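You operate a simulated robot arm through the tools that you are given. There is no shell and no other tool. Be economical: measure what you need, move in short steps, check, and stop when the job is done.

Carry out the task below with a simulated two-armed robot. There is one attempt and no reset: what you move stays moved.

Task
Open the grey stand drawer, take the steel block on the middle shelf of the filter rack and put it away in the inside of the grey stand drawer and shut the drawer again. Put the seal kit box marked "214" from the top shelf of the three-shelf rack on the top of the sliding shelf and the seal kit box labelled "358" on the middle shelf of the three-shelf rack. Take the green cup on the gauge end of the steel bench and put it away on the top of the grey stand. Take the jar from the gauge end of the steel bench and leave it on the vice end of the steel bench. Open the middle bench drawer, take the fitting box with the smallest size on its label from the press end of the steel bench and put it in the inside of the middle bench drawer and shut the drawer again. Do these in any order. Set down upright: jar.

It is judged by the outcome, as a careful person would: the job done as asked, and still so three seconds after it is handed in. It fails if anything else is knocked over, pushed out of place, dropped, spilled or broken. Lids that push on must go on centred and level and be pressed home; caps that screw on are set level and turned clockwise until they are tight.

Robot
Two 6-joint arms with two-finger grippers on one trunk, on a base that drives. Base frame: it is fixed to the floor where the robot stands at the start and does not move with it; the origin is under the middle of the robot, x ahead of it, y to its left, z up. Units: m, degrees, N and s.
The left shoulder is at the start at [0.07, 0.148, 1.455], the right one opposite. Places, roughly: fitting box [1.75, 1.75, 0.75]; green cup (10x10x6 cm) [0.3, 2, 0.9]; grey stand drawer [0.6, 0.2, 0.8]; inside of the grey stand drawer [0.6, 0.2, 0.8]; inside of the middle bench drawer [2.1, 1.7, 0.4]; jar [0.25, 1.75, 1]; middle bench drawer [2.1, 1.6, 0.4]; middle shelf of the three-shelf rack [-3.7, 2, 0.5]; seal kit box [-3.75, 1.75, 1]; steel block [1.25, -4.25, 0.5]; top of the grey stand [0.5, 0.2, 0.9]; top of the sliding shelf [-2.9, 2.4, 0.8]; vice end of the steel bench [2.2, 1.7, 0.8]. Payload 2.45 kg a hand.
The TCP of each hand is the grasp point between the finger pads, 0.03 m short of the fingertips. In the tool frame z runs along the fingers and y along their closing line. The gripper opens to 0.106 m. The gripper's body begins 0.079 m behind the TCP.
Orientation is that of the tool frame in the base frame, as a unit quaternion [x, y, z, w]. With the fingers straight down and closing along the base's y, the tool's x points along the base's -x, its y along +y and its z along -z.

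Tools
- The arms move only by the tool servo_tool. It takes "left_rows", "right_rows" or both (then of equal length, played together; a hand with none holds still); each is a list of rows, each a list of 7 numbers: the shift along the tool's x, y, z in m, then the turn, a rotation vector about the tool's x, y, z in degrees, then the finger opening in m, from 0 to 0.106. In form: [[dx, dy, dz, wx, wy, wz, fingers], ...]. A call has 1 to 8 rows; each row shifts and turns the commanded pose from where the row before left it, along the tool's axes as they then stand. Each row takes 0.2 s and may step no farther than 0.05 m and 8.6 degrees from the row before; otherwise, or with a gripper value out of range, the whole call is refused. A pose out of reach is approached as far as the arm can. The call stops where the force on the tool passes 40 N (or 10 N more than at its start, if that is more) or the arm is blocked; 0.2 s more then pass. The fingers move at their own pace (about 0.072 m/s each) and stop on an object; they squeeze with about 32 N. The grip force told is the motor's: it shows also when the fingers shut on nothing. Time passes only in rows, and 0.2 s behind the last, so rows that do not move let the fingers close. It gives the time, the measured TCP pose, the force on the tool (base axes), the opening and the grip force at its end, in the units of the frame above (readings bear some noise), with the torque about the TCP (base axes, N m) and any sound that the robot's microphone picked up.
- Cameras (640 x 400 px; columns grow to the right, rows downward): "scene" is now at [0.1058, 0.0123, 1.655]; the picture's right is [0.25, -0.97, -0.00], its down [-0.88, -0.23, -0.41] and it looks along [0.40, 0.10, -0.91] (base axes); focal length 268 px, centre (320, 200). "left" rides on the left gripper at [0.076, 0.002, -0.106] in its tool frame; the picture's right is [-0.02, 1.00, 0.00], its down [-0.78, -0.02, -0.62] and it looks along [-0.62, -0.01, 0.78] (tool axes); focal length 247 px, centre (320, 200). "right" rides on the right gripper at [0.076, -0.002, -0.106] in its tool frame; the picture's right is [0.02, 1.00, 0.00], its down [-0.78, 0.02, -0.62] and it looks along [-0.62, 0.01, 0.78] (tool axes); focal length 247 px, centre (320, 200). There is no depth. A picture from a camera that has moved, and an enlarged one, comes with that camera's place and axes in the base frame and with its lens. The place of the scene camera against the robot may be out by one fixed shift of up to 0.018 m in any direction.
- camera(camera): a new picture of that camera. The clock stands still meanwhile.
- raise_lower(by): slides the trunk up (or, below 0, down) by that many m; the arms and the scene camera ride with it, the base frame stays. It gives what a move gives, with no picture.
- base_move(legs): drives the robot by 1 to 6 legs, each [ahead, left, turn to the left] in m, m and degrees, along the robot's own axes; the way and the turn of a leg run together, so that a leg with both is an arc; at most 1.5 m and 180 degrees a leg. The arms and the cameras ride along, it lands a little off, and it stops where it bumps. It gives what a move gives.
- head_to(pan, tilt): turns the head with the scene camera to pan (to the left, within 86 degrees either way) and tilt (down, from -29 to 69), counted from straight ahead of the robot. It gives what a move gives.
- close_up(camera, box): a new picture of the part [left, top, right, bottom] of that camera's present view, enlarged. The clock stands still meanwhile.
- job_done(): hands the job in; it is judged then, once.

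Go step by step. Nothing tells you exact positions but the pictures and the camera data: compare them with the known pose of the tool, close in by small moves and look again before you grip or let go. The budget is 483 turns and 226 pictures, counting those below and the enlarged ones. Unless the task says otherwise, let go and move clear before handing in.

The tools are called after "Emit:" as name(argument=value, ...) on one line, values as JSON. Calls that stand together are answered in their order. servo_tool: Moves the arms, as the interface text tells. Its arguments: {"type":"object","properties":{"left_rows":{"type":"array","items":{"type":"array","items":{"type":"number"}}},"right_rows":{"type":"array","items":{"type":"array","items":{"type":"number"}}}},"required":[]} The other tools are called the same way: raise_lower (by) slides the trunk up or down; base_move (legs) drives the base; head_to (pan, tilt) turns the head that bears the scene camera; camera (camera) takes a picture; close_up (camera, box) takes an enlarged picture of a part of a camera's view; job_done () hands the job in.

At the start:

```text
t: 0.0
left_position: [0.5293, 0.1777, 1.0206]
left_ee_rot: [0.0, 1.0, 0.0, 0.001]
left_wrist_force: [-1.0, -0.2, -0.5]
left_ft_torque: [0.03, 0.01, 0.01]
left_width: 0.1059
left_grasp_force: 0.2
right_position: [0.5533, -0.2425, 1.1071]
right_ee_rot: [0.0, 1.0, 0.001, 0.0]
right_wrist_force: [0.3, 0.6, 0.4]
right_ft_torque: [0.01, 0.02, -0.01]
right_width: 0.1061
right_grasp_force: 0.1
trunk travel left (down, up): [-0.928, 0.012]
robot x, y, heading: [-0.0015, -0.0013, 0.2]
head pan, tilt: [14.8, 65.7]
```

scene: 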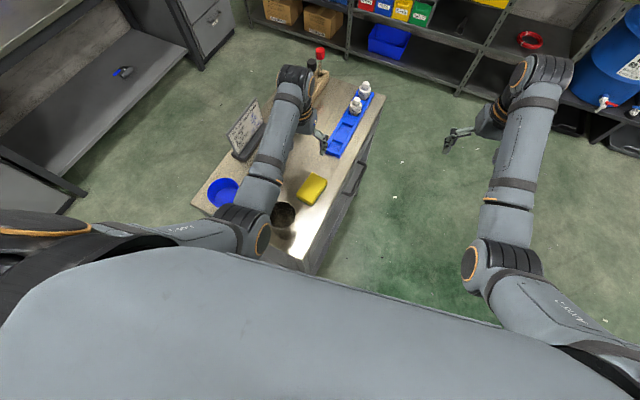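
right: 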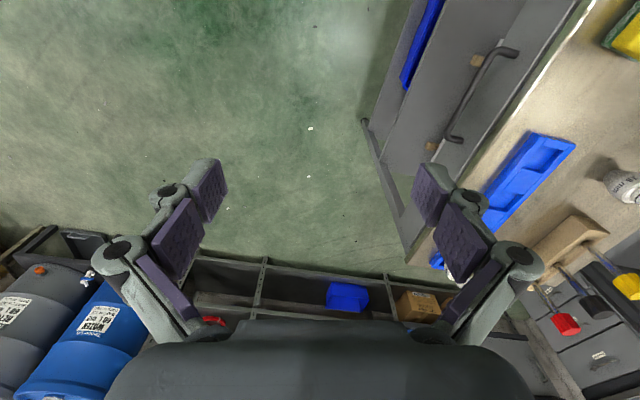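
left: 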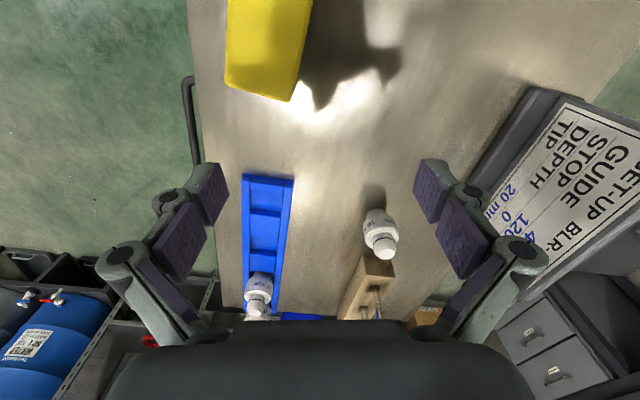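

I'm at the grey stand with a drawer whose handle seems to face the robot's right (−y). I'll look around with the head first.

Emit:
head_to(pan=80, tilt=25)

Emit:
camera(camera="scene")

Emit:
head_to(pan=35, tilt=30)

Emit:
camera(camera="scene")

Emit:
head_to(pan=-70, tilt=20)

Emit:
camera(camera="scene")

```text
t: 1.4
left_position: [0.5297, 0.1783, 1.0199]
left_ee_rot: [0.0, 1.0, 0.001, 0.0]
left_wrist_force: [0.8, 0.4, 1.1]
left_ft_torque: [-0.02, 0.01, -0.04]
left_width: 0.1059
left_grasp_force: 0.1
right_position: [0.5533, -0.2412, 1.1069]
right_ee_rot: [0.0, 1.0, 0.0, 0.0]
right_wrist_force: [0.6, -1.2, -0.5]
right_ft_torque: [0.02, -0.03, -0.02]
right_width: 0.1062
right_grasp_force: 0.2
trunk travel left (down, up): [-0.928, 0.012]
robot x, y, heading: [-0.0012, -0.0023, -0.3]
head pan, tilt: [80.0, 25.0]
```

```text
222 pictures are left
camera scene: at [0.0641, 0.0878, 1.7114], right [0.98, -0.17, 0.0], down [-0.07, -0.42, -0.91], along [0.16, 0.89, -0.42], focal length 268 px, centre (320, 200)
```

scene: 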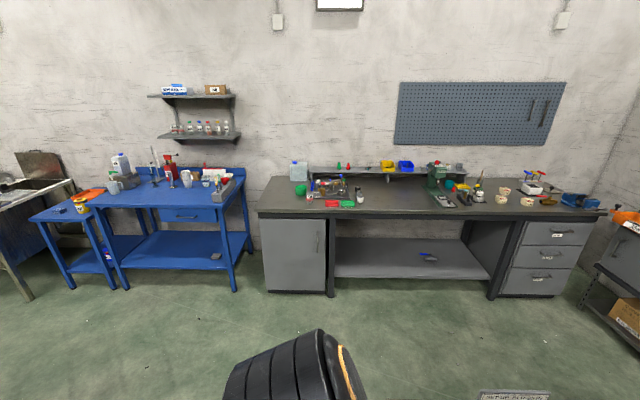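

```text
t: 2.5
left_position: [0.5289, 0.1781, 1.0209]
left_ee_rot: [0.0, 1.0, -0.001, 0.0]
left_wrist_force: [0.4, -0.3, -0.7]
left_ft_torque: [-0.01, -0.05, -0.01]
left_width: 0.106
left_grasp_force: 0.1
right_position: [0.5516, -0.2417, 1.1056]
right_ee_rot: [0.001, 1.0, -0.001, 0.0]
right_wrist_force: [0.5, 0.5, -0.5]
right_ft_torque: [0.01, 0.06, -0.02]
right_width: 0.1062
right_grasp_force: 0.1
trunk travel left (down, up): [-0.928, 0.012]
robot x, y, heading: [0.0021, 0.0006, -0.1]
head pan, tilt: [35.0, 30.0]
```

```text
221 pictures are left
camera scene: at [0.1219, 0.049, 1.7034], right [0.57, -0.82, 0.0], down [-0.41, -0.29, -0.87], along [0.71, 0.5, -0.5], focal length 268 px, centre (320, 200)
```

scene: 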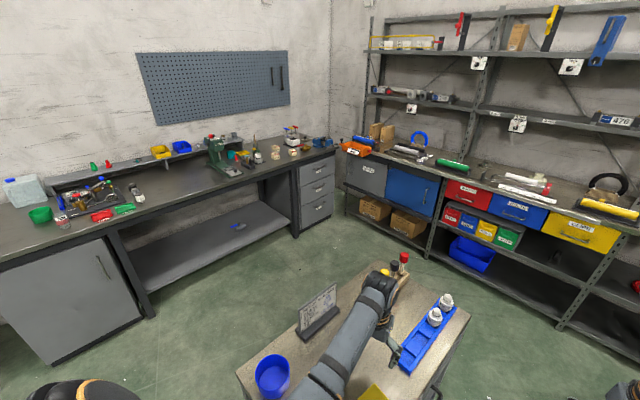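

```text
t: 4.3
left_position: [0.53, 0.1782, 1.0199]
left_ee_rot: [0.0, 1.0, 0.0, 0.001]
left_wrist_force: [-0.2, 0.2, 0.2]
left_ft_torque: [0.01, -0.01, 0.0]
left_width: 0.1059
left_grasp_force: 0.2
right_position: [0.5526, -0.2421, 1.1082]
right_ee_rot: [-0.001, 1.0, 0.0, 0.0]
right_wrist_force: [0.2, -0.3, 0.1]
right_ft_torque: [-0.01, 0.0, -0.03]
right_width: 0.1059
right_grasp_force: 0.0
trunk travel left (down, up): [-0.928, 0.012]
robot x, y, heading: [-0.0, 0.001, -0.2]
head pan, tilt: [-70.0, 20.0]
```

```text
220 pictures are left
camera scene: at [0.0799, -0.0904, 1.7195], right [-0.94, -0.34, 0.0], down [-0.12, 0.32, -0.94], along [0.32, -0.88, -0.34], focal length 268 px, centre (320, 200)
```

scene: 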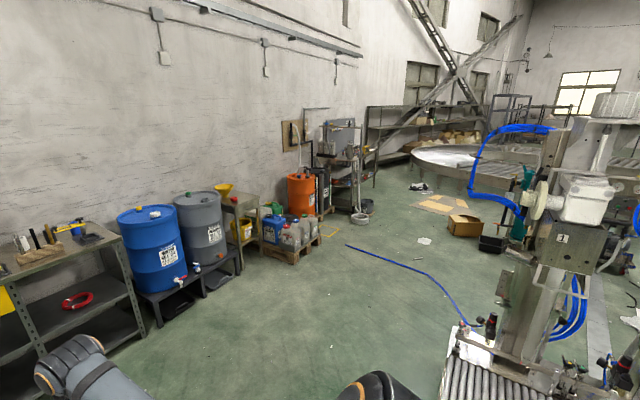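

I see the steel bench along the left wall (gauge end left, press in the middle, vice right with three drawers). I'll look closer at the bench from here.

Emit:
head_to(pan=70, tilt=22)

Emit:
close_up(camera="scene", box=[160, 140, 400, 290])

Emit:
close_up(camera="scene", box=[320, 140, 560, 290])

```text
t: 6.5
left_position: [0.5299, 0.1778, 1.0197]
left_ee_rot: [0.001, 1.0, 0.0, -0.001]
left_wrist_force: [0.4, 0.3, -0.1]
left_ft_torque: [-0.01, 0.02, 0.0]
left_width: 0.1057
left_grasp_force: 0.0
right_position: [0.5528, -0.2426, 1.1064]
right_ee_rot: [-0.001, 1.0, 0.0, 0.0]
right_wrist_force: [0.0, 0.6, 0.8]
right_ft_torque: [-0.01, 0.01, -0.01]
right_width: 0.106
right_grasp_force: 0.1
trunk travel left (down, up): [-0.928, 0.012]
robot x, y, heading: [0.0016, -0.0015, -0.0]
head pan, tilt: [70.0, 22.0]
```

```text
2.67 times, centred on (280, 215) of scene
camera zoom: at [0.0798, 0.0843, 1.7162], right [0.94, -0.34, 0.0], down [-0.13, -0.35, -0.93], along [0.32, 0.87, -0.37], focal length 714 px, centre (427, 160)
```

zoom: 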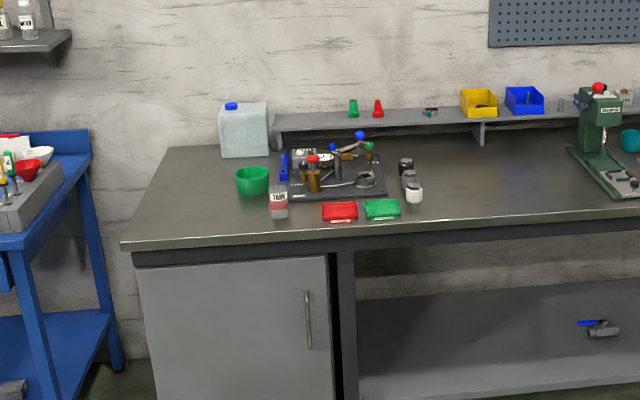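

```text
2.67 times, centred on (440, 215) of scene
camera zoom: at [0.0798, 0.0843, 1.7162], right [0.94, -0.34, 0.0], down [-0.13, -0.35, -0.93], along [0.32, 0.87, -0.37], focal length 714 px, centre (0, 160)
```

zoom: 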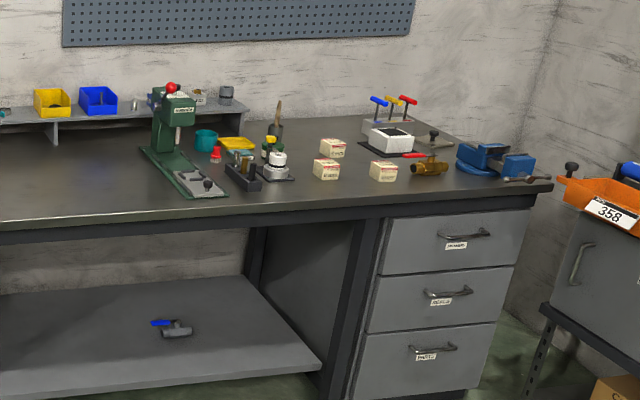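

Now I'll back off from the stand and turn toward the bench.

Emit:
base_move(legs=[[-0.35, 0, 0], [0, 0, 90]])

Emit:
head_to(pan=0, tilt=25)

Emit:
camera(camera="scene")

Emit:
head_to(pan=80, tilt=15)

Emit:
camera(camera="scene")

Emit:
head_to(pan=-75, tilt=35)

Emit:
camera(camera="scene")

```text
t: 12.7
left_position: [-0.543, 0.5238, 1.0207]
left_ee_rot: [0.718, -0.696, 0.0, 0.0]
left_wrist_force: [-0.6, -0.2, 0.4]
left_ft_torque: [0.01, -0.01, 0.04]
left_width: 0.106
left_grasp_force: 0.0
right_position: [-0.1235, 0.56, 1.1071]
right_ee_rot: [0.719, -0.695, 0.0, 0.0]
right_wrist_force: [1.1, 0.4, -0.7]
right_ft_torque: [-0.01, -0.01, -0.03]
right_width: 0.1061
right_grasp_force: 0.0
trunk travel left (down, up): [-0.928, 0.012]
robot x, y, heading: [-0.3504, -0.0026, 92.1]
head pan, tilt: [70.0, 22.0]
```

```text
t: 14.1
left_position: [-0.5433, 0.5232, 1.0199]
left_ee_rot: [0.718, -0.696, 0.001, 0.0]
left_wrist_force: [0.6, 0.0, 0.7]
left_ft_torque: [0.0, -0.02, -0.04]
left_width: 0.1062
left_grasp_force: 0.0
right_position: [-0.1235, 0.5598, 1.107]
right_ee_rot: [0.719, -0.695, 0.001, 0.0]
right_wrist_force: [0.2, -0.2, -0.4]
right_ft_torque: [0.01, -0.01, 0.02]
right_width: 0.1062
right_grasp_force: 0.2
trunk travel left (down, up): [-0.928, 0.012]
robot x, y, heading: [-0.3492, 0.0003, 92.0]
head pan, tilt: [0.0, 25.0]
```

```text
217 pictures are left
camera scene: at [-0.3547, 0.139, 1.7114], right [1.0, 0.03, 0.0], down [0.01, -0.42, -0.91], along [-0.03, 0.91, -0.42], focal length 268 px, centre (320, 200)
```

scene: 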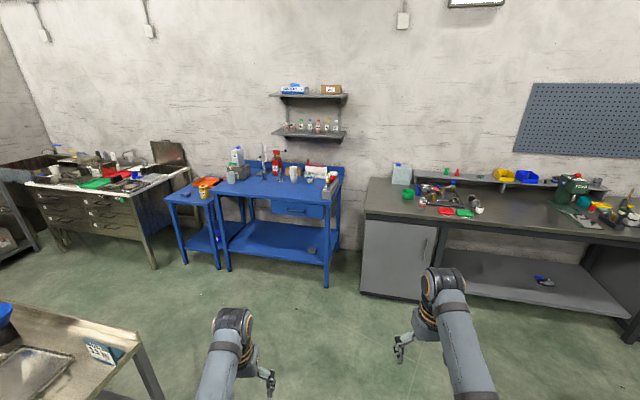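

```text
t: 15.6
left_position: [-0.5434, 0.5238, 1.0196]
left_ee_rot: [0.718, -0.696, 0.0, 0.0]
left_wrist_force: [0.5, 0.4, 0.0]
left_ft_torque: [0.02, -0.04, 0.0]
left_width: 0.106
left_grasp_force: 0.1
right_position: [-0.1238, 0.5588, 1.1078]
right_ee_rot: [0.718, -0.696, 0.001, 0.001]
right_wrist_force: [0.1, -0.3, 0.5]
right_ft_torque: [0.0, -0.03, 0.01]
right_width: 0.1059
right_grasp_force: 0.2
trunk travel left (down, up): [-0.928, 0.012]
robot x, y, heading: [-0.3473, -0.0005, 91.8]
head pan, tilt: [80.0, 15.0]
```

```text
216 pictures are left
camera scene: at [-0.444, 0.0602, 1.7276], right [0.14, 0.99, 0.0], down [0.26, -0.04, -0.97], along [-0.96, 0.14, -0.26], focal length 268 px, centre (320, 200)
```

scene: 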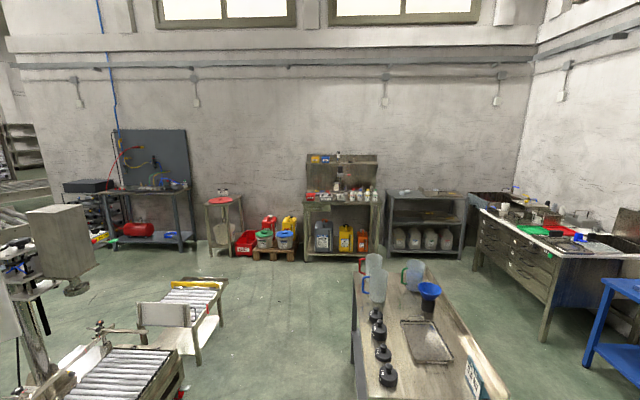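

```text
t: 18.0
left_position: [-0.5421, 0.5219, 1.0197]
left_ee_rot: [0.718, -0.696, 0.0, 0.0]
left_wrist_force: [-0.4, -0.1, 0.0]
left_ft_torque: [-0.02, -0.02, 0.02]
left_width: 0.106
left_grasp_force: 0.1
right_position: [-0.1224, 0.5599, 1.1073]
right_ee_rot: [0.718, -0.696, 0.0, 0.0]
right_wrist_force: [0.4, -0.8, 0.0]
right_ft_torque: [0.02, 0.03, 0.0]
right_width: 0.106
right_grasp_force: 0.0
trunk travel left (down, up): [-0.928, 0.012]
robot x, y, heading: [-0.3431, -0.0054, 91.7]
head pan, tilt: [-75.0, 35.0]
```

```text
215 pictures are left
camera scene: at [-0.2673, 0.0725, 1.6956], right [0.29, -0.96, 0.0], down [-0.55, -0.17, -0.82], along [0.78, 0.24, -0.57], focal length 268 px, centre (320, 200)
```

scene: 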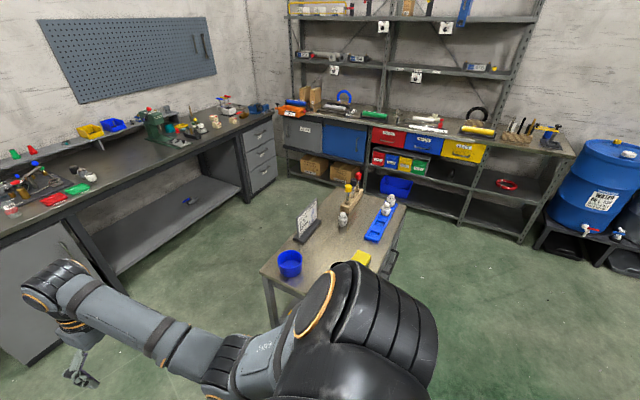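

Three-shelf rack is in the far left corner. I drive up toward the gauge end of the bench.

Emit:
base_move(legs=[[1.1, 0, -1.7], [0, -0.65, 0]])

Emit:
head_to(pan=0, tilt=45)

Emit:
camera(camera="scene")

Emit:
camera(camera="left")

```text
t: 26.9
left_position: [0.1152, 1.6316, 1.0199]
left_ee_rot: [-0.704, 0.711, 0.0, -0.001]
left_wrist_force: [0.3, -0.2, 0.1]
left_ft_torque: [0.03, 0.01, -0.02]
left_width: 0.1063
left_grasp_force: 0.1
right_position: [0.5357, 1.6498, 1.1077]
right_ee_rot: [-0.705, 0.71, 0.0, 0.0]
right_wrist_force: [0.2, -0.1, 0.2]
right_ft_torque: [-0.02, -0.03, 0.03]
right_width: 0.1062
right_grasp_force: 0.0
trunk travel left (down, up): [-0.928, 0.012]
robot x, y, heading: [0.2918, 1.0973, 89.7]
head pan, tilt: [-75.0, 35.0]
```

```text
t: 28.4
left_position: [0.1167, 1.6297, 1.0202]
left_ee_rot: [-0.704, 0.711, -0.001, 0.0]
left_wrist_force: [0.3, 0.1, -0.7]
left_ft_torque: [0.02, 0.0, 0.0]
left_width: 0.1062
left_grasp_force: 0.0
right_position: [0.5368, 1.6509, 1.1064]
right_ee_rot: [-0.704, 0.71, 0.0, 0.0]
right_wrist_force: [-0.4, 0.7, -0.5]
right_ft_torque: [-0.03, 0.02, -0.01]
right_width: 0.106
right_grasp_force: 0.1
trunk travel left (down, up): [-0.928, 0.012]
robot x, y, heading: [0.2903, 1.0995, 89.7]
head pan, tilt: [0.0, 45.0]
```

```text
214 pictures are left
camera scene: at [0.2895, 1.2287, 1.6808], right [1.0, -0.01, 0.0], down [-0.01, -0.71, -0.71], along [0.01, 0.71, -0.71], focal length 268 px, centre (320, 200)
```

scene: 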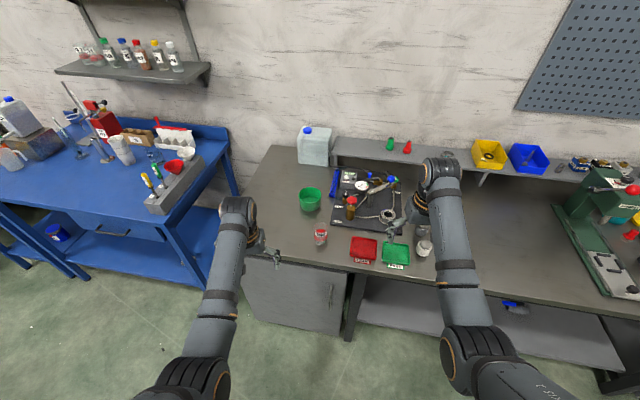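

```text
213 pictures are left
camera left: at [0.1136, 1.5546, 1.1257], right [-1.0, 0.03, 0.0], down [0.02, 0.78, 0.62], along [0.02, 0.62, -0.78], focal length 247 px, centre (320, 200)
```

left: 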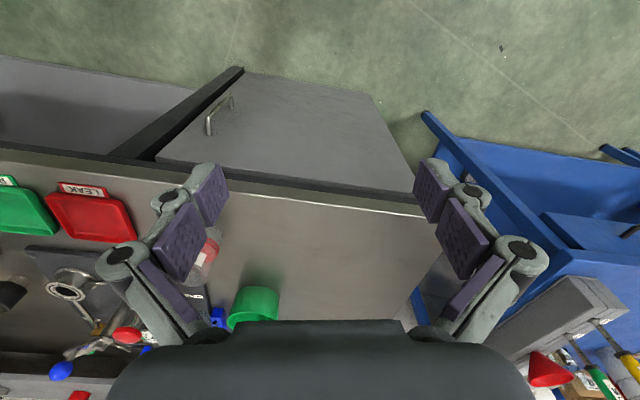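

Let me identify the jar.

Emit:
close_up(camera="scene", box=[280, 150, 440, 270])

```text
3.33 times, centred on (360, 210) of scene
camera zoom: at [0.2895, 1.2287, 1.6808], right [1.0, -0.01, 0.0], down [-0.01, -0.71, -0.71], along [0.01, 0.71, -0.71], focal length 893 px, centre (187, 167)
```

zoom: 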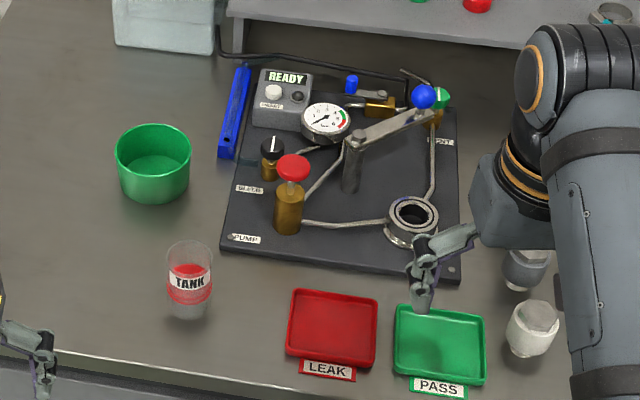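

The jar is the glass "TANK" jar near (0.30, 1.81), open with red liquid; the cup near (0.26, 2.03). I'll raise the left hand, then move in.

Emit:
servo_tool(left_rows=[[0, 0, -0.05, 0, 0, 0, 0.106], [0, 0, -0.05, 0, 0, 0, 0.106], [0, 0, -0.05, 0, 0, 0, 0.106]])

Emit:
base_move(legs=[[0.22, -0.1, 0]])

Emit:
camera(camera="left")

```text
t: 29.2
left_position: [0.1257, 1.6653, 1.1179]
left_ee_rot: [-0.704, 0.71, 0.0, -0.001]
left_wrist_force: [-0.1, 0.2, 0.3]
left_ft_torque: [-0.01, -0.04, -0.01]
left_width: 0.1061
left_grasp_force: 0.1
left hand out of reach, approached as far as the arm can: row 2, 3
right_position: [0.5379, 1.653, 1.1052]
right_ee_rot: [-0.704, 0.71, -0.001, -0.001]
right_wrist_force: [0.8, -0.2, -0.4]
right_ft_torque: [0.03, 0.01, -0.01]
right_width: 0.1061
right_grasp_force: 0.1
trunk travel left (down, up): [-0.928, 0.012]
robot x, y, heading: [0.2894, 1.1011, 89.5]
head pan, tilt: [0.0, 45.0]
```

```text
t: 30.9
left_position: [0.2211, 1.8772, 1.122]
left_ee_rot: [-0.706, 0.708, 0.001, 0.001]
left_wrist_force: [-0.1, 0.3, 0.1]
left_ft_torque: [0.04, 0.0, -0.01]
left_width: 0.1059
left_grasp_force: 0.0
right_position: [0.634, 1.8663, 1.1084]
right_ee_rot: [-0.707, 0.707, 0.0, 0.002]
right_wrist_force: [-0.5, 0.0, -0.5]
right_ft_torque: [0.02, -0.01, 0.03]
right_width: 0.1061
right_grasp_force: 0.0
trunk travel left (down, up): [-0.928, 0.012]
robot x, y, heading: [0.3919, 1.3155, 89.7]
head pan, tilt: [0.0, 45.0]
```

```text
211 pictures are left
camera left: at [0.2195, 1.8011, 1.227], right [-1.0, 0.02, 0.0], down [0.02, 0.78, 0.62], along [0.02, 0.62, -0.78], focal length 247 px, centre (320, 200)
```

left: 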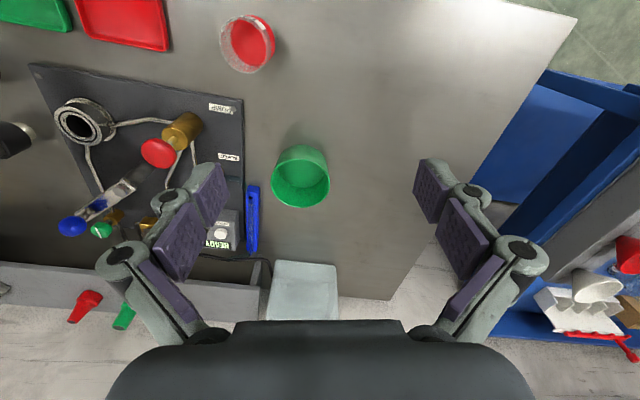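

Cup rim centre ≈ (0.256, 2.01, 0.925). I'll grip its left wall from above with one finger inside.

Emit:
servo_tool(left_rows=[[-0.045, 0.005, 0, 0, 0, 0, 0.06], [-0.045, 0.005, 0, 0, 0, 0, 0.06], [-0.043, 0.005, 0.03, 0, 0, 0, 0.06], [0, 0, 0.045, 0, 0, 0, 0.06], [0, 0, 0.045, 0, 0, 0, 0.06], [0, 0, 0, 0, 0, 0, 0.06]])

Emit:
camera(camera="left")

```text
refused: row 3 steps farther than a row can; nothing moved
```

```text
210 pictures are left
camera left: at [0.2195, 1.8011, 1.227], right [-1.0, 0.02, 0.0], down [0.02, 0.78, 0.62], along [0.02, 0.62, -0.78], focal length 247 px, centre (320, 200)
```

left: 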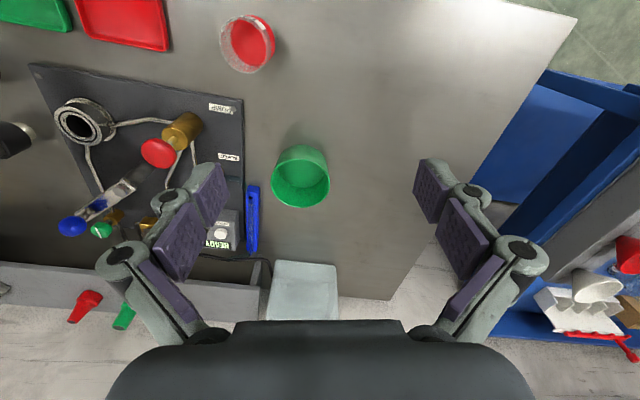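

Splitting the rows smaller.

Emit:
servo_tool(left_rows=[[-0.045, 0.005, 0, 0, 0, 0, 0.06], [-0.045, 0.005, 0, 0, 0, 0, 0.06], [-0.04, 0.005, 0, 0, 0, 0, 0.06], [0, 0, 0.045, 0, 0, 0, 0.06], [0, 0, 0.045, 0, 0, 0, 0.06], [0, 0, 0.03, 0, 0, 0, 0.06]])

Emit:
camera(camera="left")

```text
t: 32.3
left_position: [0.2027, 1.9671, 1.0147]
left_ee_rot: [-0.706, 0.708, 0.0, 0.001]
left_wrist_force: [-0.5, -0.4, -0.3]
left_ft_torque: [-0.03, 0.0, -0.01]
left_width: 0.06
left_grasp_force: 0.0
left hand out of reach, approached as far as the arm can: row 3, 4, 5, 6
right_position: [0.636, 1.8682, 1.1077]
right_ee_rot: [-0.706, 0.708, -0.001, -0.001]
right_wrist_force: [0.2, 0.5, 0.0]
right_ft_torque: [0.01, -0.02, 0.01]
right_width: 0.106
right_grasp_force: 0.0
trunk travel left (down, up): [-0.928, 0.012]
robot x, y, heading: [0.3927, 1.3157, 89.7]
head pan, tilt: [0.0, 45.0]
```

```text
209 pictures are left
camera left: at [0.2013, 1.8909, 1.1194], right [-1.0, 0.02, 0.0], down [0.02, 0.78, 0.62], along [0.01, 0.62, -0.78], focal length 247 px, centre (320, 200)
```

left: 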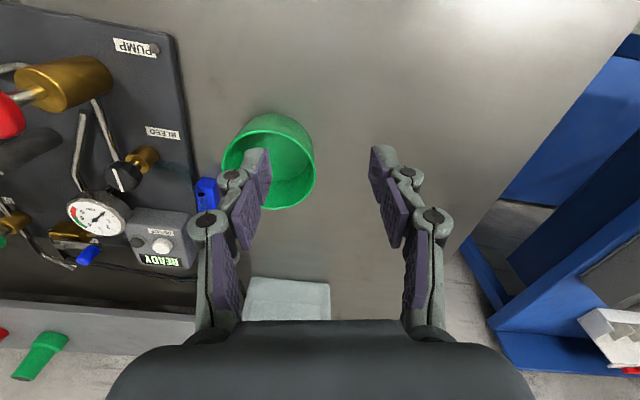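

Reach limit; I need the trunk lower. First get the right hand higher, then sink the trunk a bit and creep ahead.

Emit:
servo_tool(right_rows=[[-0.03, 0, -0.04, 0, 0, 0, 0.106], [-0.03, 0, -0.04, 0, 0, 0, 0.106]], left_rows=[[0, 0, -0.04, 0, 0, 0, 0.06], [0, 0, -0.04, 0, 0, 0, 0.06]])

Emit:
base_move(legs=[[0.05, 0, 0]])

Emit:
raise_lower(by=-0.08)

Emit:
camera(camera="left")

```text
t: 32.9
left_position: [0.2035, 1.968, 1.0941]
left_ee_rot: [-0.706, 0.708, 0.0, 0.0]
left_wrist_force: [-0.5, -0.2, -0.3]
left_ft_torque: [0.0, 0.02, -0.02]
left_width: 0.0599
left_grasp_force: 0.2
right_position: [0.6382, 1.9355, 1.1773]
right_ee_rot: [-0.706, 0.708, -0.001, -0.001]
right_wrist_force: [0.1, -0.2, 1.1]
right_ft_torque: [0.03, -0.02, 0.02]
right_width: 0.1058
right_grasp_force: 0.1
right hand out of reach, approached as far as the arm can: row 1, 2
trunk travel left (down, up): [-0.928, 0.012]
robot x, y, heading: [0.3919, 1.318, 89.9]
head pan, tilt: [0.0, 45.0]
```

```text
t: 33.9
left_position: [0.2049, 2.0073, 1.1011]
left_ee_rot: [-0.706, 0.708, 0.005, 0.003]
left_wrist_force: [0.2, -0.2, 0.9]
left_ft_torque: [0.12, 0.03, 0.02]
left_width: 0.0603
left_grasp_force: 0.1
right_position: [0.6372, 1.9745, 1.1834]
right_ee_rot: [-0.706, 0.708, 0.003, 0.003]
right_wrist_force: [0.0, -1.5, 0.8]
right_ft_torque: [0.14, 0.01, 0.02]
right_width: 0.1061
right_grasp_force: 0.1
trunk travel left (down, up): [-0.928, 0.012]
robot x, y, heading: [0.3922, 1.3648, 89.9]
head pan, tilt: [0.0, 45.0]
```

```text
t: 35.0
left_position: [0.2052, 2.0146, 1.0167]
left_ee_rot: [-0.706, 0.708, 0.001, 0.001]
left_wrist_force: [0.4, -1.1, -0.6]
left_ft_torque: [0.04, -0.01, -0.01]
left_width: 0.0599
left_grasp_force: 0.0
right_position: [0.6374, 1.9819, 1.1001]
right_ee_rot: [-0.706, 0.708, 0.001, 0.001]
right_wrist_force: [0.6, -0.7, -0.7]
right_ft_torque: [0.02, -0.01, 0.02]
right_width: 0.106
right_grasp_force: 0.1
trunk travel left (down, up): [-0.848, 0.092]
robot x, y, heading: [0.3934, 1.3636, 89.7]
head pan, tilt: [0.0, 45.0]
```

```text
208 pictures are left
camera left: at [0.2022, 1.9391, 1.1215], right [-1.0, 0.03, 0.0], down [0.02, 0.78, 0.62], along [0.02, 0.62, -0.78], focal length 247 px, centre (320, 200)
```

left: 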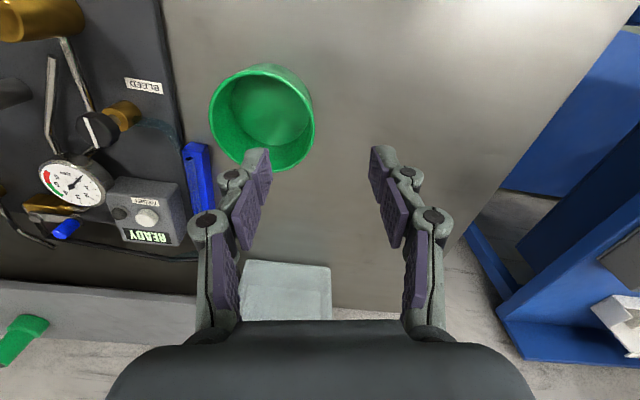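

Aligned over the left wall; descending gradually.

Emit:
servo_tool(left_rows=[[0, 0, 0.04, 0, 0, 0, 0.06], [0, 0, 0.04, 0, 0, 0, 0.06]])

Emit:
camera(camera="left")

Emit:
close_up(camera="scene", box=[180, 130, 420, 280])

```text
t: 35.6
left_position: [0.207, 2.0151, 0.9352]
left_ee_rot: [-0.706, 0.708, 0.001, 0.0]
left_wrist_force: [0.0, 0.7, -0.4]
left_ft_torque: [-0.01, -0.01, 0.03]
left_width: 0.06
left_grasp_force: 0.0
right_position: [0.639, 1.9833, 1.098]
right_ee_rot: [-0.706, 0.708, -0.001, 0.0]
right_wrist_force: [0.2, 0.0, 0.0]
right_ft_torque: [0.0, -0.01, 0.02]
right_width: 0.1061
right_grasp_force: 0.1
trunk travel left (down, up): [-0.848, 0.092]
robot x, y, heading: [0.3902, 1.3677, 89.6]
head pan, tilt: [0.0, 45.0]
```

```text
207 pictures are left
camera left: at [0.2037, 1.9392, 1.0399], right [-1.0, 0.03, 0.0], down [0.02, 0.78, 0.62], along [0.02, 0.62, -0.78], focal length 247 px, centre (320, 200)
```

left: 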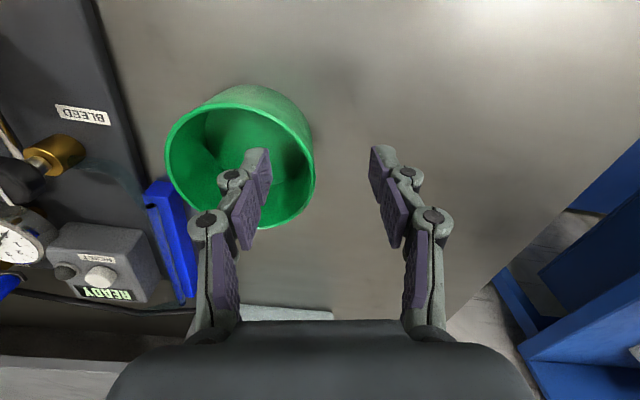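

```text
2.67 times, centred on (300, 205) of scene
camera zoom: at [0.3896, 1.4939, 1.6008], right [1.0, 0.0, 0.0], down [0.0, -0.71, -0.71], along [0.0, 0.71, -0.71], focal length 714 px, centre (373, 187)
```

zoom: 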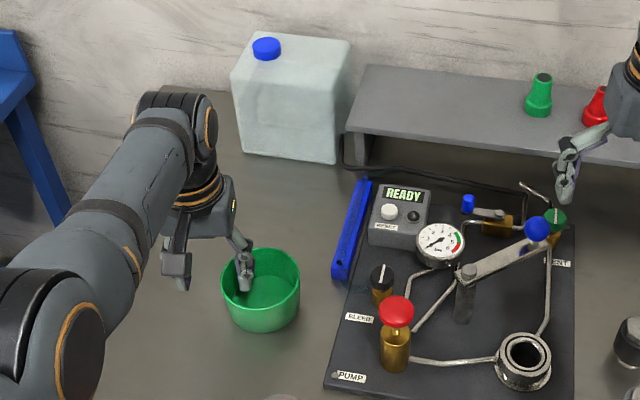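

Rim estimated at z≈0.90. Descend 0.042 and close on the wall.

Emit:
servo_tool(left_rows=[[0, -0.002, 0.022, 0, 0, 0, 0.06], [0, 0, 0.02, 0, 0, 0, 0.06], [0, 0, 0, 0, 0, 0, 0.0], [0, 0, 0, 0, 0, 0, 0.0], [0, 0, 0, 0, 0, 0, 0.0], [0, 0, 0, 0, 0, 0, 0.0]])

Emit:
camera(camera="left")

```text
t: 37.0
left_position: [0.2054, 2.003, 0.9086]
left_ee_rot: [-0.706, 0.708, 0.001, 0.001]
left_wrist_force: [1.3, -1.2, 6.2]
left_ft_torque: [-0.14, -0.65, -0.06]
left_width: 0.006
left_grasp_force: 32.1
left hand out of reach, approached as far as the arm can: row 1, 2
right_position: [0.6392, 1.9833, 1.0988]
right_ee_rot: [-0.706, 0.708, 0.0, 0.0]
right_wrist_force: [-0.3, -0.1, 0.0]
right_ft_torque: [0.01, -0.01, -0.05]
right_width: 0.1062
right_grasp_force: 0.0
trunk travel left (down, up): [-0.848, 0.092]
robot x, y, heading: [0.3943, 1.3674, 89.6]
head pan, tilt: [0.0, 45.0]
```

```text
205 pictures are left
camera left: at [0.2031, 1.9265, 1.015], right [-1.0, 0.03, 0.0], down [0.02, 0.78, 0.62], along [0.02, 0.62, -0.78], focal length 247 px, centre (320, 200)
```

left: 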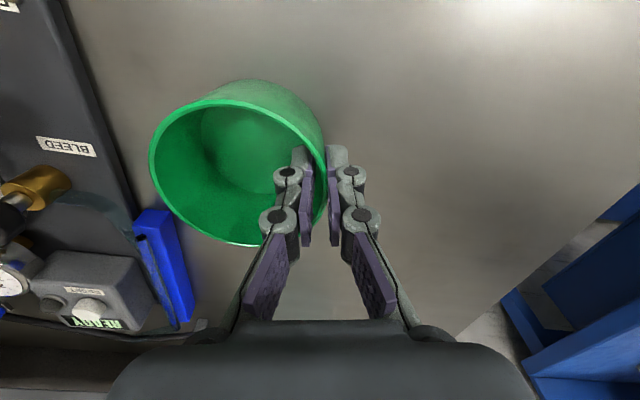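

Gripped (wall 6 mm). Lift the cup by 0.1.

Emit:
servo_tool(left_rows=[[0.01, 0, -0.03, 0, 0, 0, 0], [0.01, 0, -0.04, 0, 0, 0, 0], [0, 0, -0.04, 0, 0, 0, 0], [0, 0, -0.03, 0, 0, 0, 0]])

Emit:
camera(camera="scene")

```text
t: 38.0
left_position: [0.2044, 1.9845, 1.0497]
left_ee_rot: [-0.706, 0.708, 0.0, 0.0]
left_wrist_force: [-0.8, 0.3, -0.8]
left_ft_torque: [-0.01, 0.03, -0.01]
left_width: 0.0061
left_grasp_force: 31.4
right_position: [0.6381, 1.984, 1.0977]
right_ee_rot: [-0.706, 0.708, 0.001, 0.0]
right_wrist_force: [0.3, 0.0, 0.2]
right_ft_torque: [-0.03, 0.01, 0.0]
right_width: 0.1061
right_grasp_force: 0.1
trunk travel left (down, up): [-0.848, 0.092]
robot x, y, heading: [0.3917, 1.3667, 89.8]
head pan, tilt: [0.0, 45.0]
```

```text
204 pictures are left
camera scene: at [0.3897, 1.4934, 1.6007], right [1.0, 0.0, 0.0], down [0.0, -0.71, -0.71], along [0.0, 0.71, -0.71], focal length 268 px, centre (320, 200)
```

scene: 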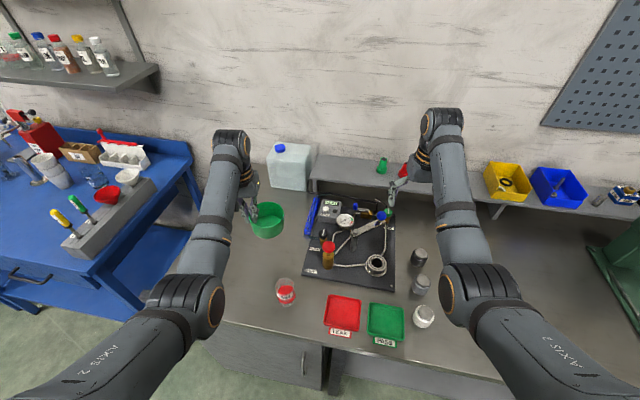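

Cup is held. Now shift left with the base so the right hand can get the jar.

Emit:
servo_tool(right_rows=[[0.045, 0, 0, 0, 0, 0, 0.106], [0.045, 0, 0, 0, 0, 0, 0.106], [0.03, 0, 0, 0, 0, 0, 0.106]])

Emit:
base_move(legs=[[-0.05, 0.22, 0]])

Emit:
camera(camera="right")

```text
t: 38.8
left_position: [0.2052, 1.9843, 1.0503]
left_ee_rot: [-0.706, 0.709, 0.001, 0.0]
left_wrist_force: [0.2, 0.1, -0.9]
left_ft_torque: [0.01, 0.02, 0.01]
left_width: 0.0061
left_grasp_force: 31.7
right_position: [0.6465, 1.9191, 1.0338]
right_ee_rot: [-0.707, 0.708, 0.001, 0.001]
right_wrist_force: [0.7, 0.4, 0.0]
right_ft_torque: [0.01, -0.01, 0.0]
right_width: 0.1059
right_grasp_force: 0.0
right hand out of reach, approached as far as the arm can: row 1, 2, 3
trunk travel left (down, up): [-0.848, 0.092]
robot x, y, heading: [0.3917, 1.3617, 89.8]
head pan, tilt: [0.0, 45.0]
```

```text
t: 40.5
left_position: [-0.0113, 1.9374, 1.05]
left_ee_rot: [-0.704, 0.71, 0.0, 0.0]
left_wrist_force: [-0.3, 0.0, -1.1]
left_ft_torque: [-0.02, 0.06, -0.03]
left_width: 0.0062
left_grasp_force: 31.6
right_position: [0.4304, 1.8708, 1.0321]
right_ee_rot: [-0.706, 0.708, 0.001, 0.0]
right_wrist_force: [-0.5, 0.3, 0.1]
right_ft_torque: [-0.03, 0.0, 0.03]
right_width: 0.1059
right_grasp_force: 0.1
trunk travel left (down, up): [-0.848, 0.092]
robot x, y, heading: [0.1712, 1.3162, 89.7]
head pan, tilt: [0.0, 45.0]
```

```text
203 pictures are left
camera right: at [0.4314, 1.7938, 1.139], right [-1.0, -0.02, 0.0], down [-0.01, 0.78, 0.62], along [-0.01, 0.62, -0.78], focal length 247 px, centre (320, 200)
```

right: 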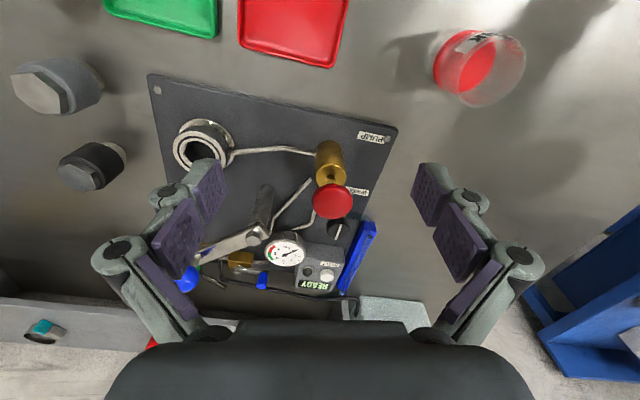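

Jar rim ≈ (0.294, 1.832, 0.93). Back the base slightly and bring the right hand over the jar.

Emit:
base_move(legs=[[-0.04, 0, 0]])

Emit:
servo_tool(right_rows=[[0, 0.045, 0, 0, 0, 0, 0.106], [0, 0.045, 0, 0, 0, 0, 0.106], [0, 0.045, 0, 0, 0, 0, 0.106]])

Emit:
camera(camera="right")

```text
t: 41.4
left_position: [-0.0145, 1.9027, 1.0458]
left_ee_rot: [-0.705, 0.709, -0.002, -0.002]
left_wrist_force: [-0.3, 0.5, -0.3]
left_ft_torque: [-0.1, 0.01, 0.01]
left_width: 0.0061
left_grasp_force: 32.2
right_position: [0.4278, 1.8372, 1.0294]
right_ee_rot: [-0.705, 0.709, -0.002, -0.001]
right_wrist_force: [-1.2, 0.8, -0.7]
right_ft_torque: [-0.09, -0.02, 0.01]
right_width: 0.1058
right_grasp_force: 0.1
trunk travel left (down, up): [-0.848, 0.092]
robot x, y, heading: [0.1738, 1.2773, 89.6]
head pan, tilt: [0.0, 45.0]
```

```text
t: 42.2
left_position: [-0.0136, 1.8947, 1.0512]
left_ee_rot: [-0.704, 0.71, -0.001, 0.001]
left_wrist_force: [-0.1, 0.1, -0.1]
left_ft_torque: [0.03, 0.0, 0.01]
left_width: 0.0058
left_grasp_force: 32.1
right_position: [0.2909, 1.8295, 1.0354]
right_ee_rot: [-0.705, 0.709, 0.001, 0.001]
right_wrist_force: [-0.2, -0.5, -0.1]
right_ft_torque: [0.02, -0.03, 0.01]
right_width: 0.1059
right_grasp_force: 0.0
trunk travel left (down, up): [-0.848, 0.092]
robot x, y, heading: [0.1731, 1.2729, 89.6]
head pan, tilt: [0.0, 45.0]
```

```text
202 pictures are left
camera right: at [0.2919, 1.752, 1.1422], right [-1.0, -0.02, 0.0], down [-0.01, 0.78, 0.62], along [-0.01, 0.62, -0.78], focal length 247 px, centre (320, 200)
```

right: 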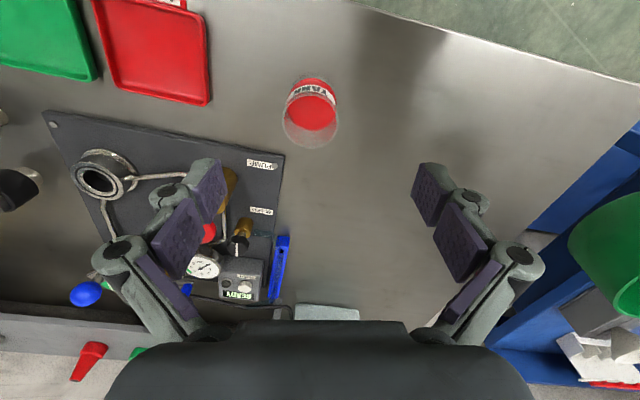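

Jar centred at about (0.299, 1.830). Descend and check.

Emit:
servo_tool(right_rows=[[0, -0.008, 0.03, 0, 0, 0, 0.106], [0, 0, 0.035, 0, 0, 0, 0.106], [0, 0, 0.035, 0, 0, 0, 0.106]])

Emit:
camera(camera="right")

```text
t: 43.0
left_position: [-0.0126, 1.8957, 1.0505]
left_ee_rot: [-0.705, 0.709, 0.0, 0.0]
left_wrist_force: [0.7, 0.4, 0.2]
left_ft_torque: [-0.03, 0.02, 0.0]
left_width: 0.006
left_grasp_force: 32.1
right_position: [0.3018, 1.8308, 0.932]
right_ee_rot: [-0.705, 0.709, 0.001, 0.001]
right_wrist_force: [-0.6, -0.4, 0.3]
right_ft_torque: [0.01, 0.05, -0.03]
right_width: 0.106
right_grasp_force: 0.0
trunk travel left (down, up): [-0.848, 0.092]
robot x, y, heading: [0.1746, 1.2764, 89.7]
head pan, tilt: [0.0, 45.0]
```

```text
201 pictures are left
camera right: at [0.3024, 1.7534, 1.0386], right [-1.0, -0.02, 0.0], down [-0.01, 0.78, 0.62], along [-0.01, 0.62, -0.78], focal length 247 px, centre (320, 200)
```

right: 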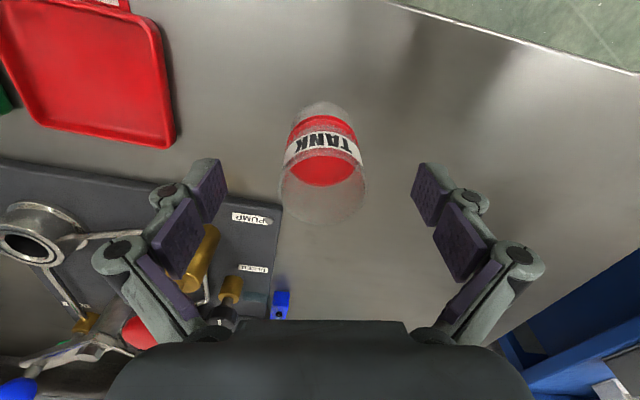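

Centred. Descend to grip and close.

Emit:
servo_tool(right_rows=[[0, 0.002, 0.035, 0, 0, 0, 0.106], [0, 0, 0, 0, 0, 0, 0.07], [0, 0, 0, 0, 0, 0, 0.05], [0, 0, 0, 0, 0, 0, 0.03], [0, 0, 0, 0, 0, 0, 0.03], [0, 0, 0, 0, 0, 0, 0.03]])

Emit:
camera(camera="right")

```text
t: 44.4
left_position: [-0.013, 1.896, 1.0496]
left_ee_rot: [-0.705, 0.709, 0.0, 0.001]
left_wrist_force: [-0.6, 0.2, -1.2]
left_ft_torque: [0.02, 0.02, 0.0]
left_width: 0.006
left_grasp_force: 32.0
right_position: [0.2988, 1.8317, 0.8985]
right_ee_rot: [-0.705, 0.709, 0.0, 0.001]
right_wrist_force: [0.2, 0.2, 1.1]
right_ft_torque: [-0.01, -0.03, -0.05]
right_width: 0.0484
right_grasp_force: 32.4
trunk travel left (down, up): [-0.848, 0.092]
robot x, y, heading: [0.1738, 1.2768, 89.5]
head pan, tilt: [0.0, 45.0]
```

```text
200 pictures are left
camera right: at [0.2994, 1.755, 1.0052], right [-1.0, -0.02, 0.0], down [-0.01, 0.78, 0.62], along [-0.01, 0.62, -0.78], focal length 247 px, centre (320, 200)
```

right: 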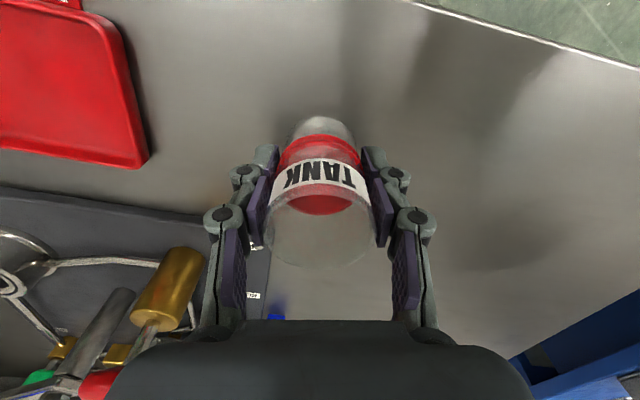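

Jar gripped. Lift it level and back away, then drive along the bench to the vice end.

Emit:
servo_tool(right_rows=[[0, 0, -0.03, 0, 0, 0, 0.03], [0, 0, -0.04, 0, 0, 0, 0.03], [0, 0, -0.04, 0, 0, 0, 0.03], [0, 0, -0.03, 0, 0, 0, 0.03]])

Emit:
base_move(legs=[[-0.3, 0, 0], [0, -1.4, 0]])

Emit:
head_to(pan=-20, tilt=40)

Emit:
camera(camera="scene")

```text
t: 45.4
left_position: [-0.0138, 1.8974, 1.0496]
left_ee_rot: [-0.705, 0.709, 0.0, 0.001]
left_wrist_force: [-0.4, 0.5, -0.7]
left_ft_torque: [-0.02, 0.03, -0.01]
left_width: 0.0059
left_grasp_force: 32.2
right_position: [0.2981, 1.8312, 1.039]
right_ee_rot: [-0.705, 0.709, 0.001, 0.0]
right_wrist_force: [0.1, -0.2, -0.4]
right_ft_torque: [-0.02, -0.03, 0.01]
right_width: 0.0487
right_grasp_force: 32.1
trunk travel left (down, up): [-0.848, 0.092]
robot x, y, heading: [0.1733, 1.2748, 89.9]
head pan, tilt: [0.0, 45.0]
```

```text
t: 54.1
left_position: [1.3879, 1.5908, 1.0499]
left_ee_rot: [-0.706, 0.708, 0.0, 0.0]
left_wrist_force: [-0.3, -0.4, -0.5]
left_ft_torque: [0.0, 0.02, 0.02]
left_width: 0.0057
left_grasp_force: 32.2
right_position: [1.6986, 1.5268, 1.038]
right_ee_rot: [-0.707, 0.708, 0.0, 0.001]
right_wrist_force: [-1.0, -1.1, -1.0]
right_ft_torque: [0.01, 0.03, 0.0]
right_width: 0.0485
right_grasp_force: 32.0
trunk travel left (down, up): [-0.848, 0.092]
robot x, y, heading: [1.5751, 0.9699, 89.9]
head pan, tilt: [0.0, 45.0]
```

```text
t: 54.9
left_position: [1.3868, 1.5913, 1.0499]
left_ee_rot: [-0.706, 0.708, 0.001, 0.001]
left_wrist_force: [-0.2, -0.1, 0.0]
left_ft_torque: [-0.01, 0.03, -0.02]
left_width: 0.0063
left_grasp_force: 32.0
right_position: [1.7015, 1.5263, 1.0386]
right_ee_rot: [-0.707, 0.708, 0.0, 0.0]
right_wrist_force: [0.6, 0.7, -0.6]
right_ft_torque: [0.0, -0.02, 0.02]
right_width: 0.0485
right_grasp_force: 31.7
trunk travel left (down, up): [-0.848, 0.092]
robot x, y, heading: [1.5763, 0.9701, 89.7]
head pan, tilt: [-20.0, 40.0]
```

```text
199 pictures are left
camera scene: at [1.6028, 1.0991, 1.608], right [0.94, -0.34, 0.0], down [-0.22, -0.6, -0.77], along [0.26, 0.72, -0.64], focal length 268 px, centre (320, 200)
```

scene: 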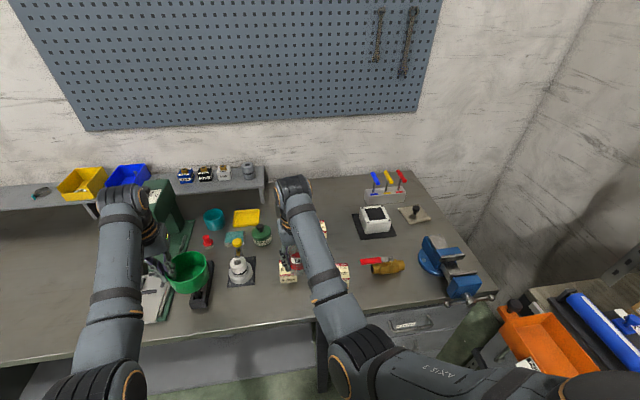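

The bench is skewed about −10°. Free spot near (2.13, 1.61) by the vice; I turn to heading 80° and go there.

Emit:
base_move(legs=[[0, 0, -9.8], [0, -0.31, 0], [0.12, 0, 0]])

Emit:
head_to(pan=-20, tilt=50)

Emit:
camera(camera="scene")

Emit:
camera(camera="right")

```text
t: 58.5
left_position: [1.8294, 1.6782, 1.0512]
left_ee_rot: [-0.641, 0.767, 0.001, 0.001]
left_wrist_force: [-0.4, -0.8, -0.7]
left_ft_torque: [0.01, 0.01, -0.01]
left_width: 0.0058
left_grasp_force: 31.8
right_position: [2.1242, 1.5596, 1.0388]
right_ee_rot: [-0.641, 0.767, 0.002, 0.001]
right_wrist_force: [0.6, 0.0, -0.3]
right_ft_torque: [0.03, -0.01, -0.02]
right_width: 0.0489
right_grasp_force: 31.8
trunk travel left (down, up): [-0.848, 0.092]
robot x, y, heading: [1.9041, 1.0342, 79.8]
head pan, tilt: [-20.0, 40.0]
```

```text
t: 59.2
left_position: [1.8272, 1.6802, 1.0489]
left_ee_rot: [-0.642, 0.767, -0.001, 0.0]
left_wrist_force: [-0.8, -0.7, -0.4]
left_ft_torque: [0.0, 0.02, 0.0]
left_width: 0.0063
left_grasp_force: 32.3
right_position: [2.1249, 1.56, 1.0371]
right_ee_rot: [-0.642, 0.767, 0.0, 0.001]
right_wrist_force: [-0.6, 0.1, -0.5]
right_ft_torque: [-0.02, 0.01, 0.01]
right_width: 0.0488
right_grasp_force: 32.6
trunk travel left (down, up): [-0.848, 0.092]
robot x, y, heading: [1.9085, 1.0352, 79.7]
head pan, tilt: [-20.0, 50.0]
```

```text
198 pictures are left
camera scene: at [1.9494, 1.15, 1.5938], right [0.86, -0.5, 0.0], down [-0.39, -0.66, -0.64], along [0.32, 0.56, -0.77], focal length 268 px, centre (320, 200)
```

scene: 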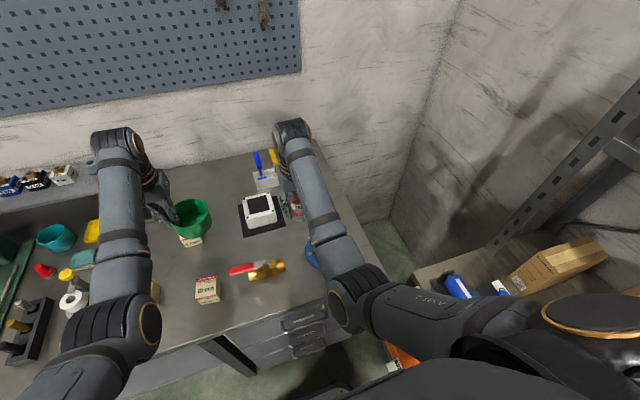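

```text
197 pictures are left
camera right: at [2.112, 1.4846, 1.1441], right [-0.99, 0.16, 0.0], down [0.12, 0.77, 0.62], along [0.1, 0.62, -0.78], focal length 247 px, centre (320, 200)
```

right: 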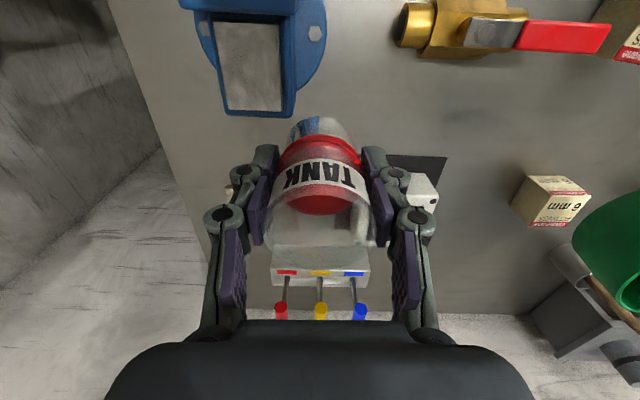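

I'll aim for the free patch behind the vice and right of the sieve mat, ~(2.175, 1.655).

Emit:
servo_tool(right_rows=[[-0.035, -0.011, 0, 0, 0, 0, 0.03], [-0.035, -0.011, 0, 0, 0, 0, 0.03], [-0.033, -0.011, 0, 0, 0, 0, 0.03]])

Emit:
camera(camera="right")

Emit:
close_up(camera="scene", box=[200, 150, 400, 300])

```text
t: 60.0
left_position: [1.8278, 1.6799, 1.0497]
left_ee_rot: [-0.641, 0.768, 0.0, 0.0]
left_wrist_force: [0.6, -0.3, -0.7]
left_ft_torque: [0.01, 0.02, -0.05]
left_width: 0.0061
left_grasp_force: 31.7
right_position: [2.1759, 1.6573, 1.0364]
right_ee_rot: [-0.642, 0.767, 0.001, 0.001]
right_wrist_force: [-0.2, 0.0, 0.4]
right_ft_torque: [-0.01, -0.02, 0.0]
right_width: 0.0488
right_grasp_force: 32.0
trunk travel left (down, up): [-0.848, 0.092]
robot x, y, heading: [1.9054, 1.0341, 79.9]
head pan, tilt: [-20.0, 50.0]
```

```text
196 pictures are left
camera right: at [2.1641, 1.5802, 1.1435], right [-0.99, 0.16, 0.0], down [0.12, 0.77, 0.62], along [0.1, 0.62, -0.78], focal length 247 px, centre (320, 200)
```

right: 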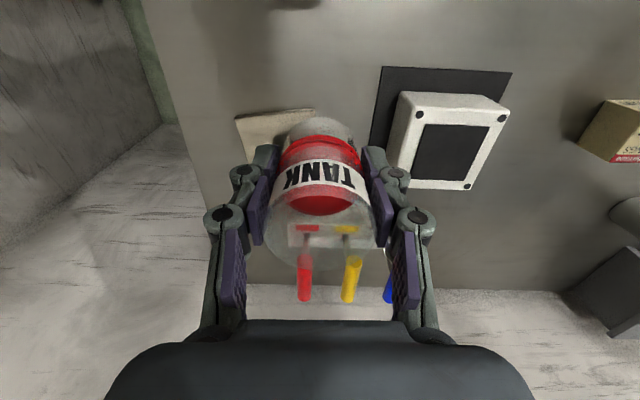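

```text
2.67 times, centred on (300, 225) of scene
camera zoom: at [1.9494, 1.1498, 1.5937], right [0.86, -0.5, 0.0], down [-0.39, -0.66, -0.64], along [0.32, 0.55, -0.77], focal length 714 px, centre (373, 133)
```

zoom: 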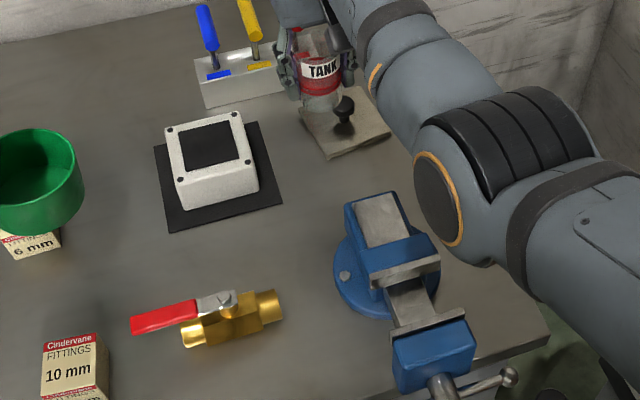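

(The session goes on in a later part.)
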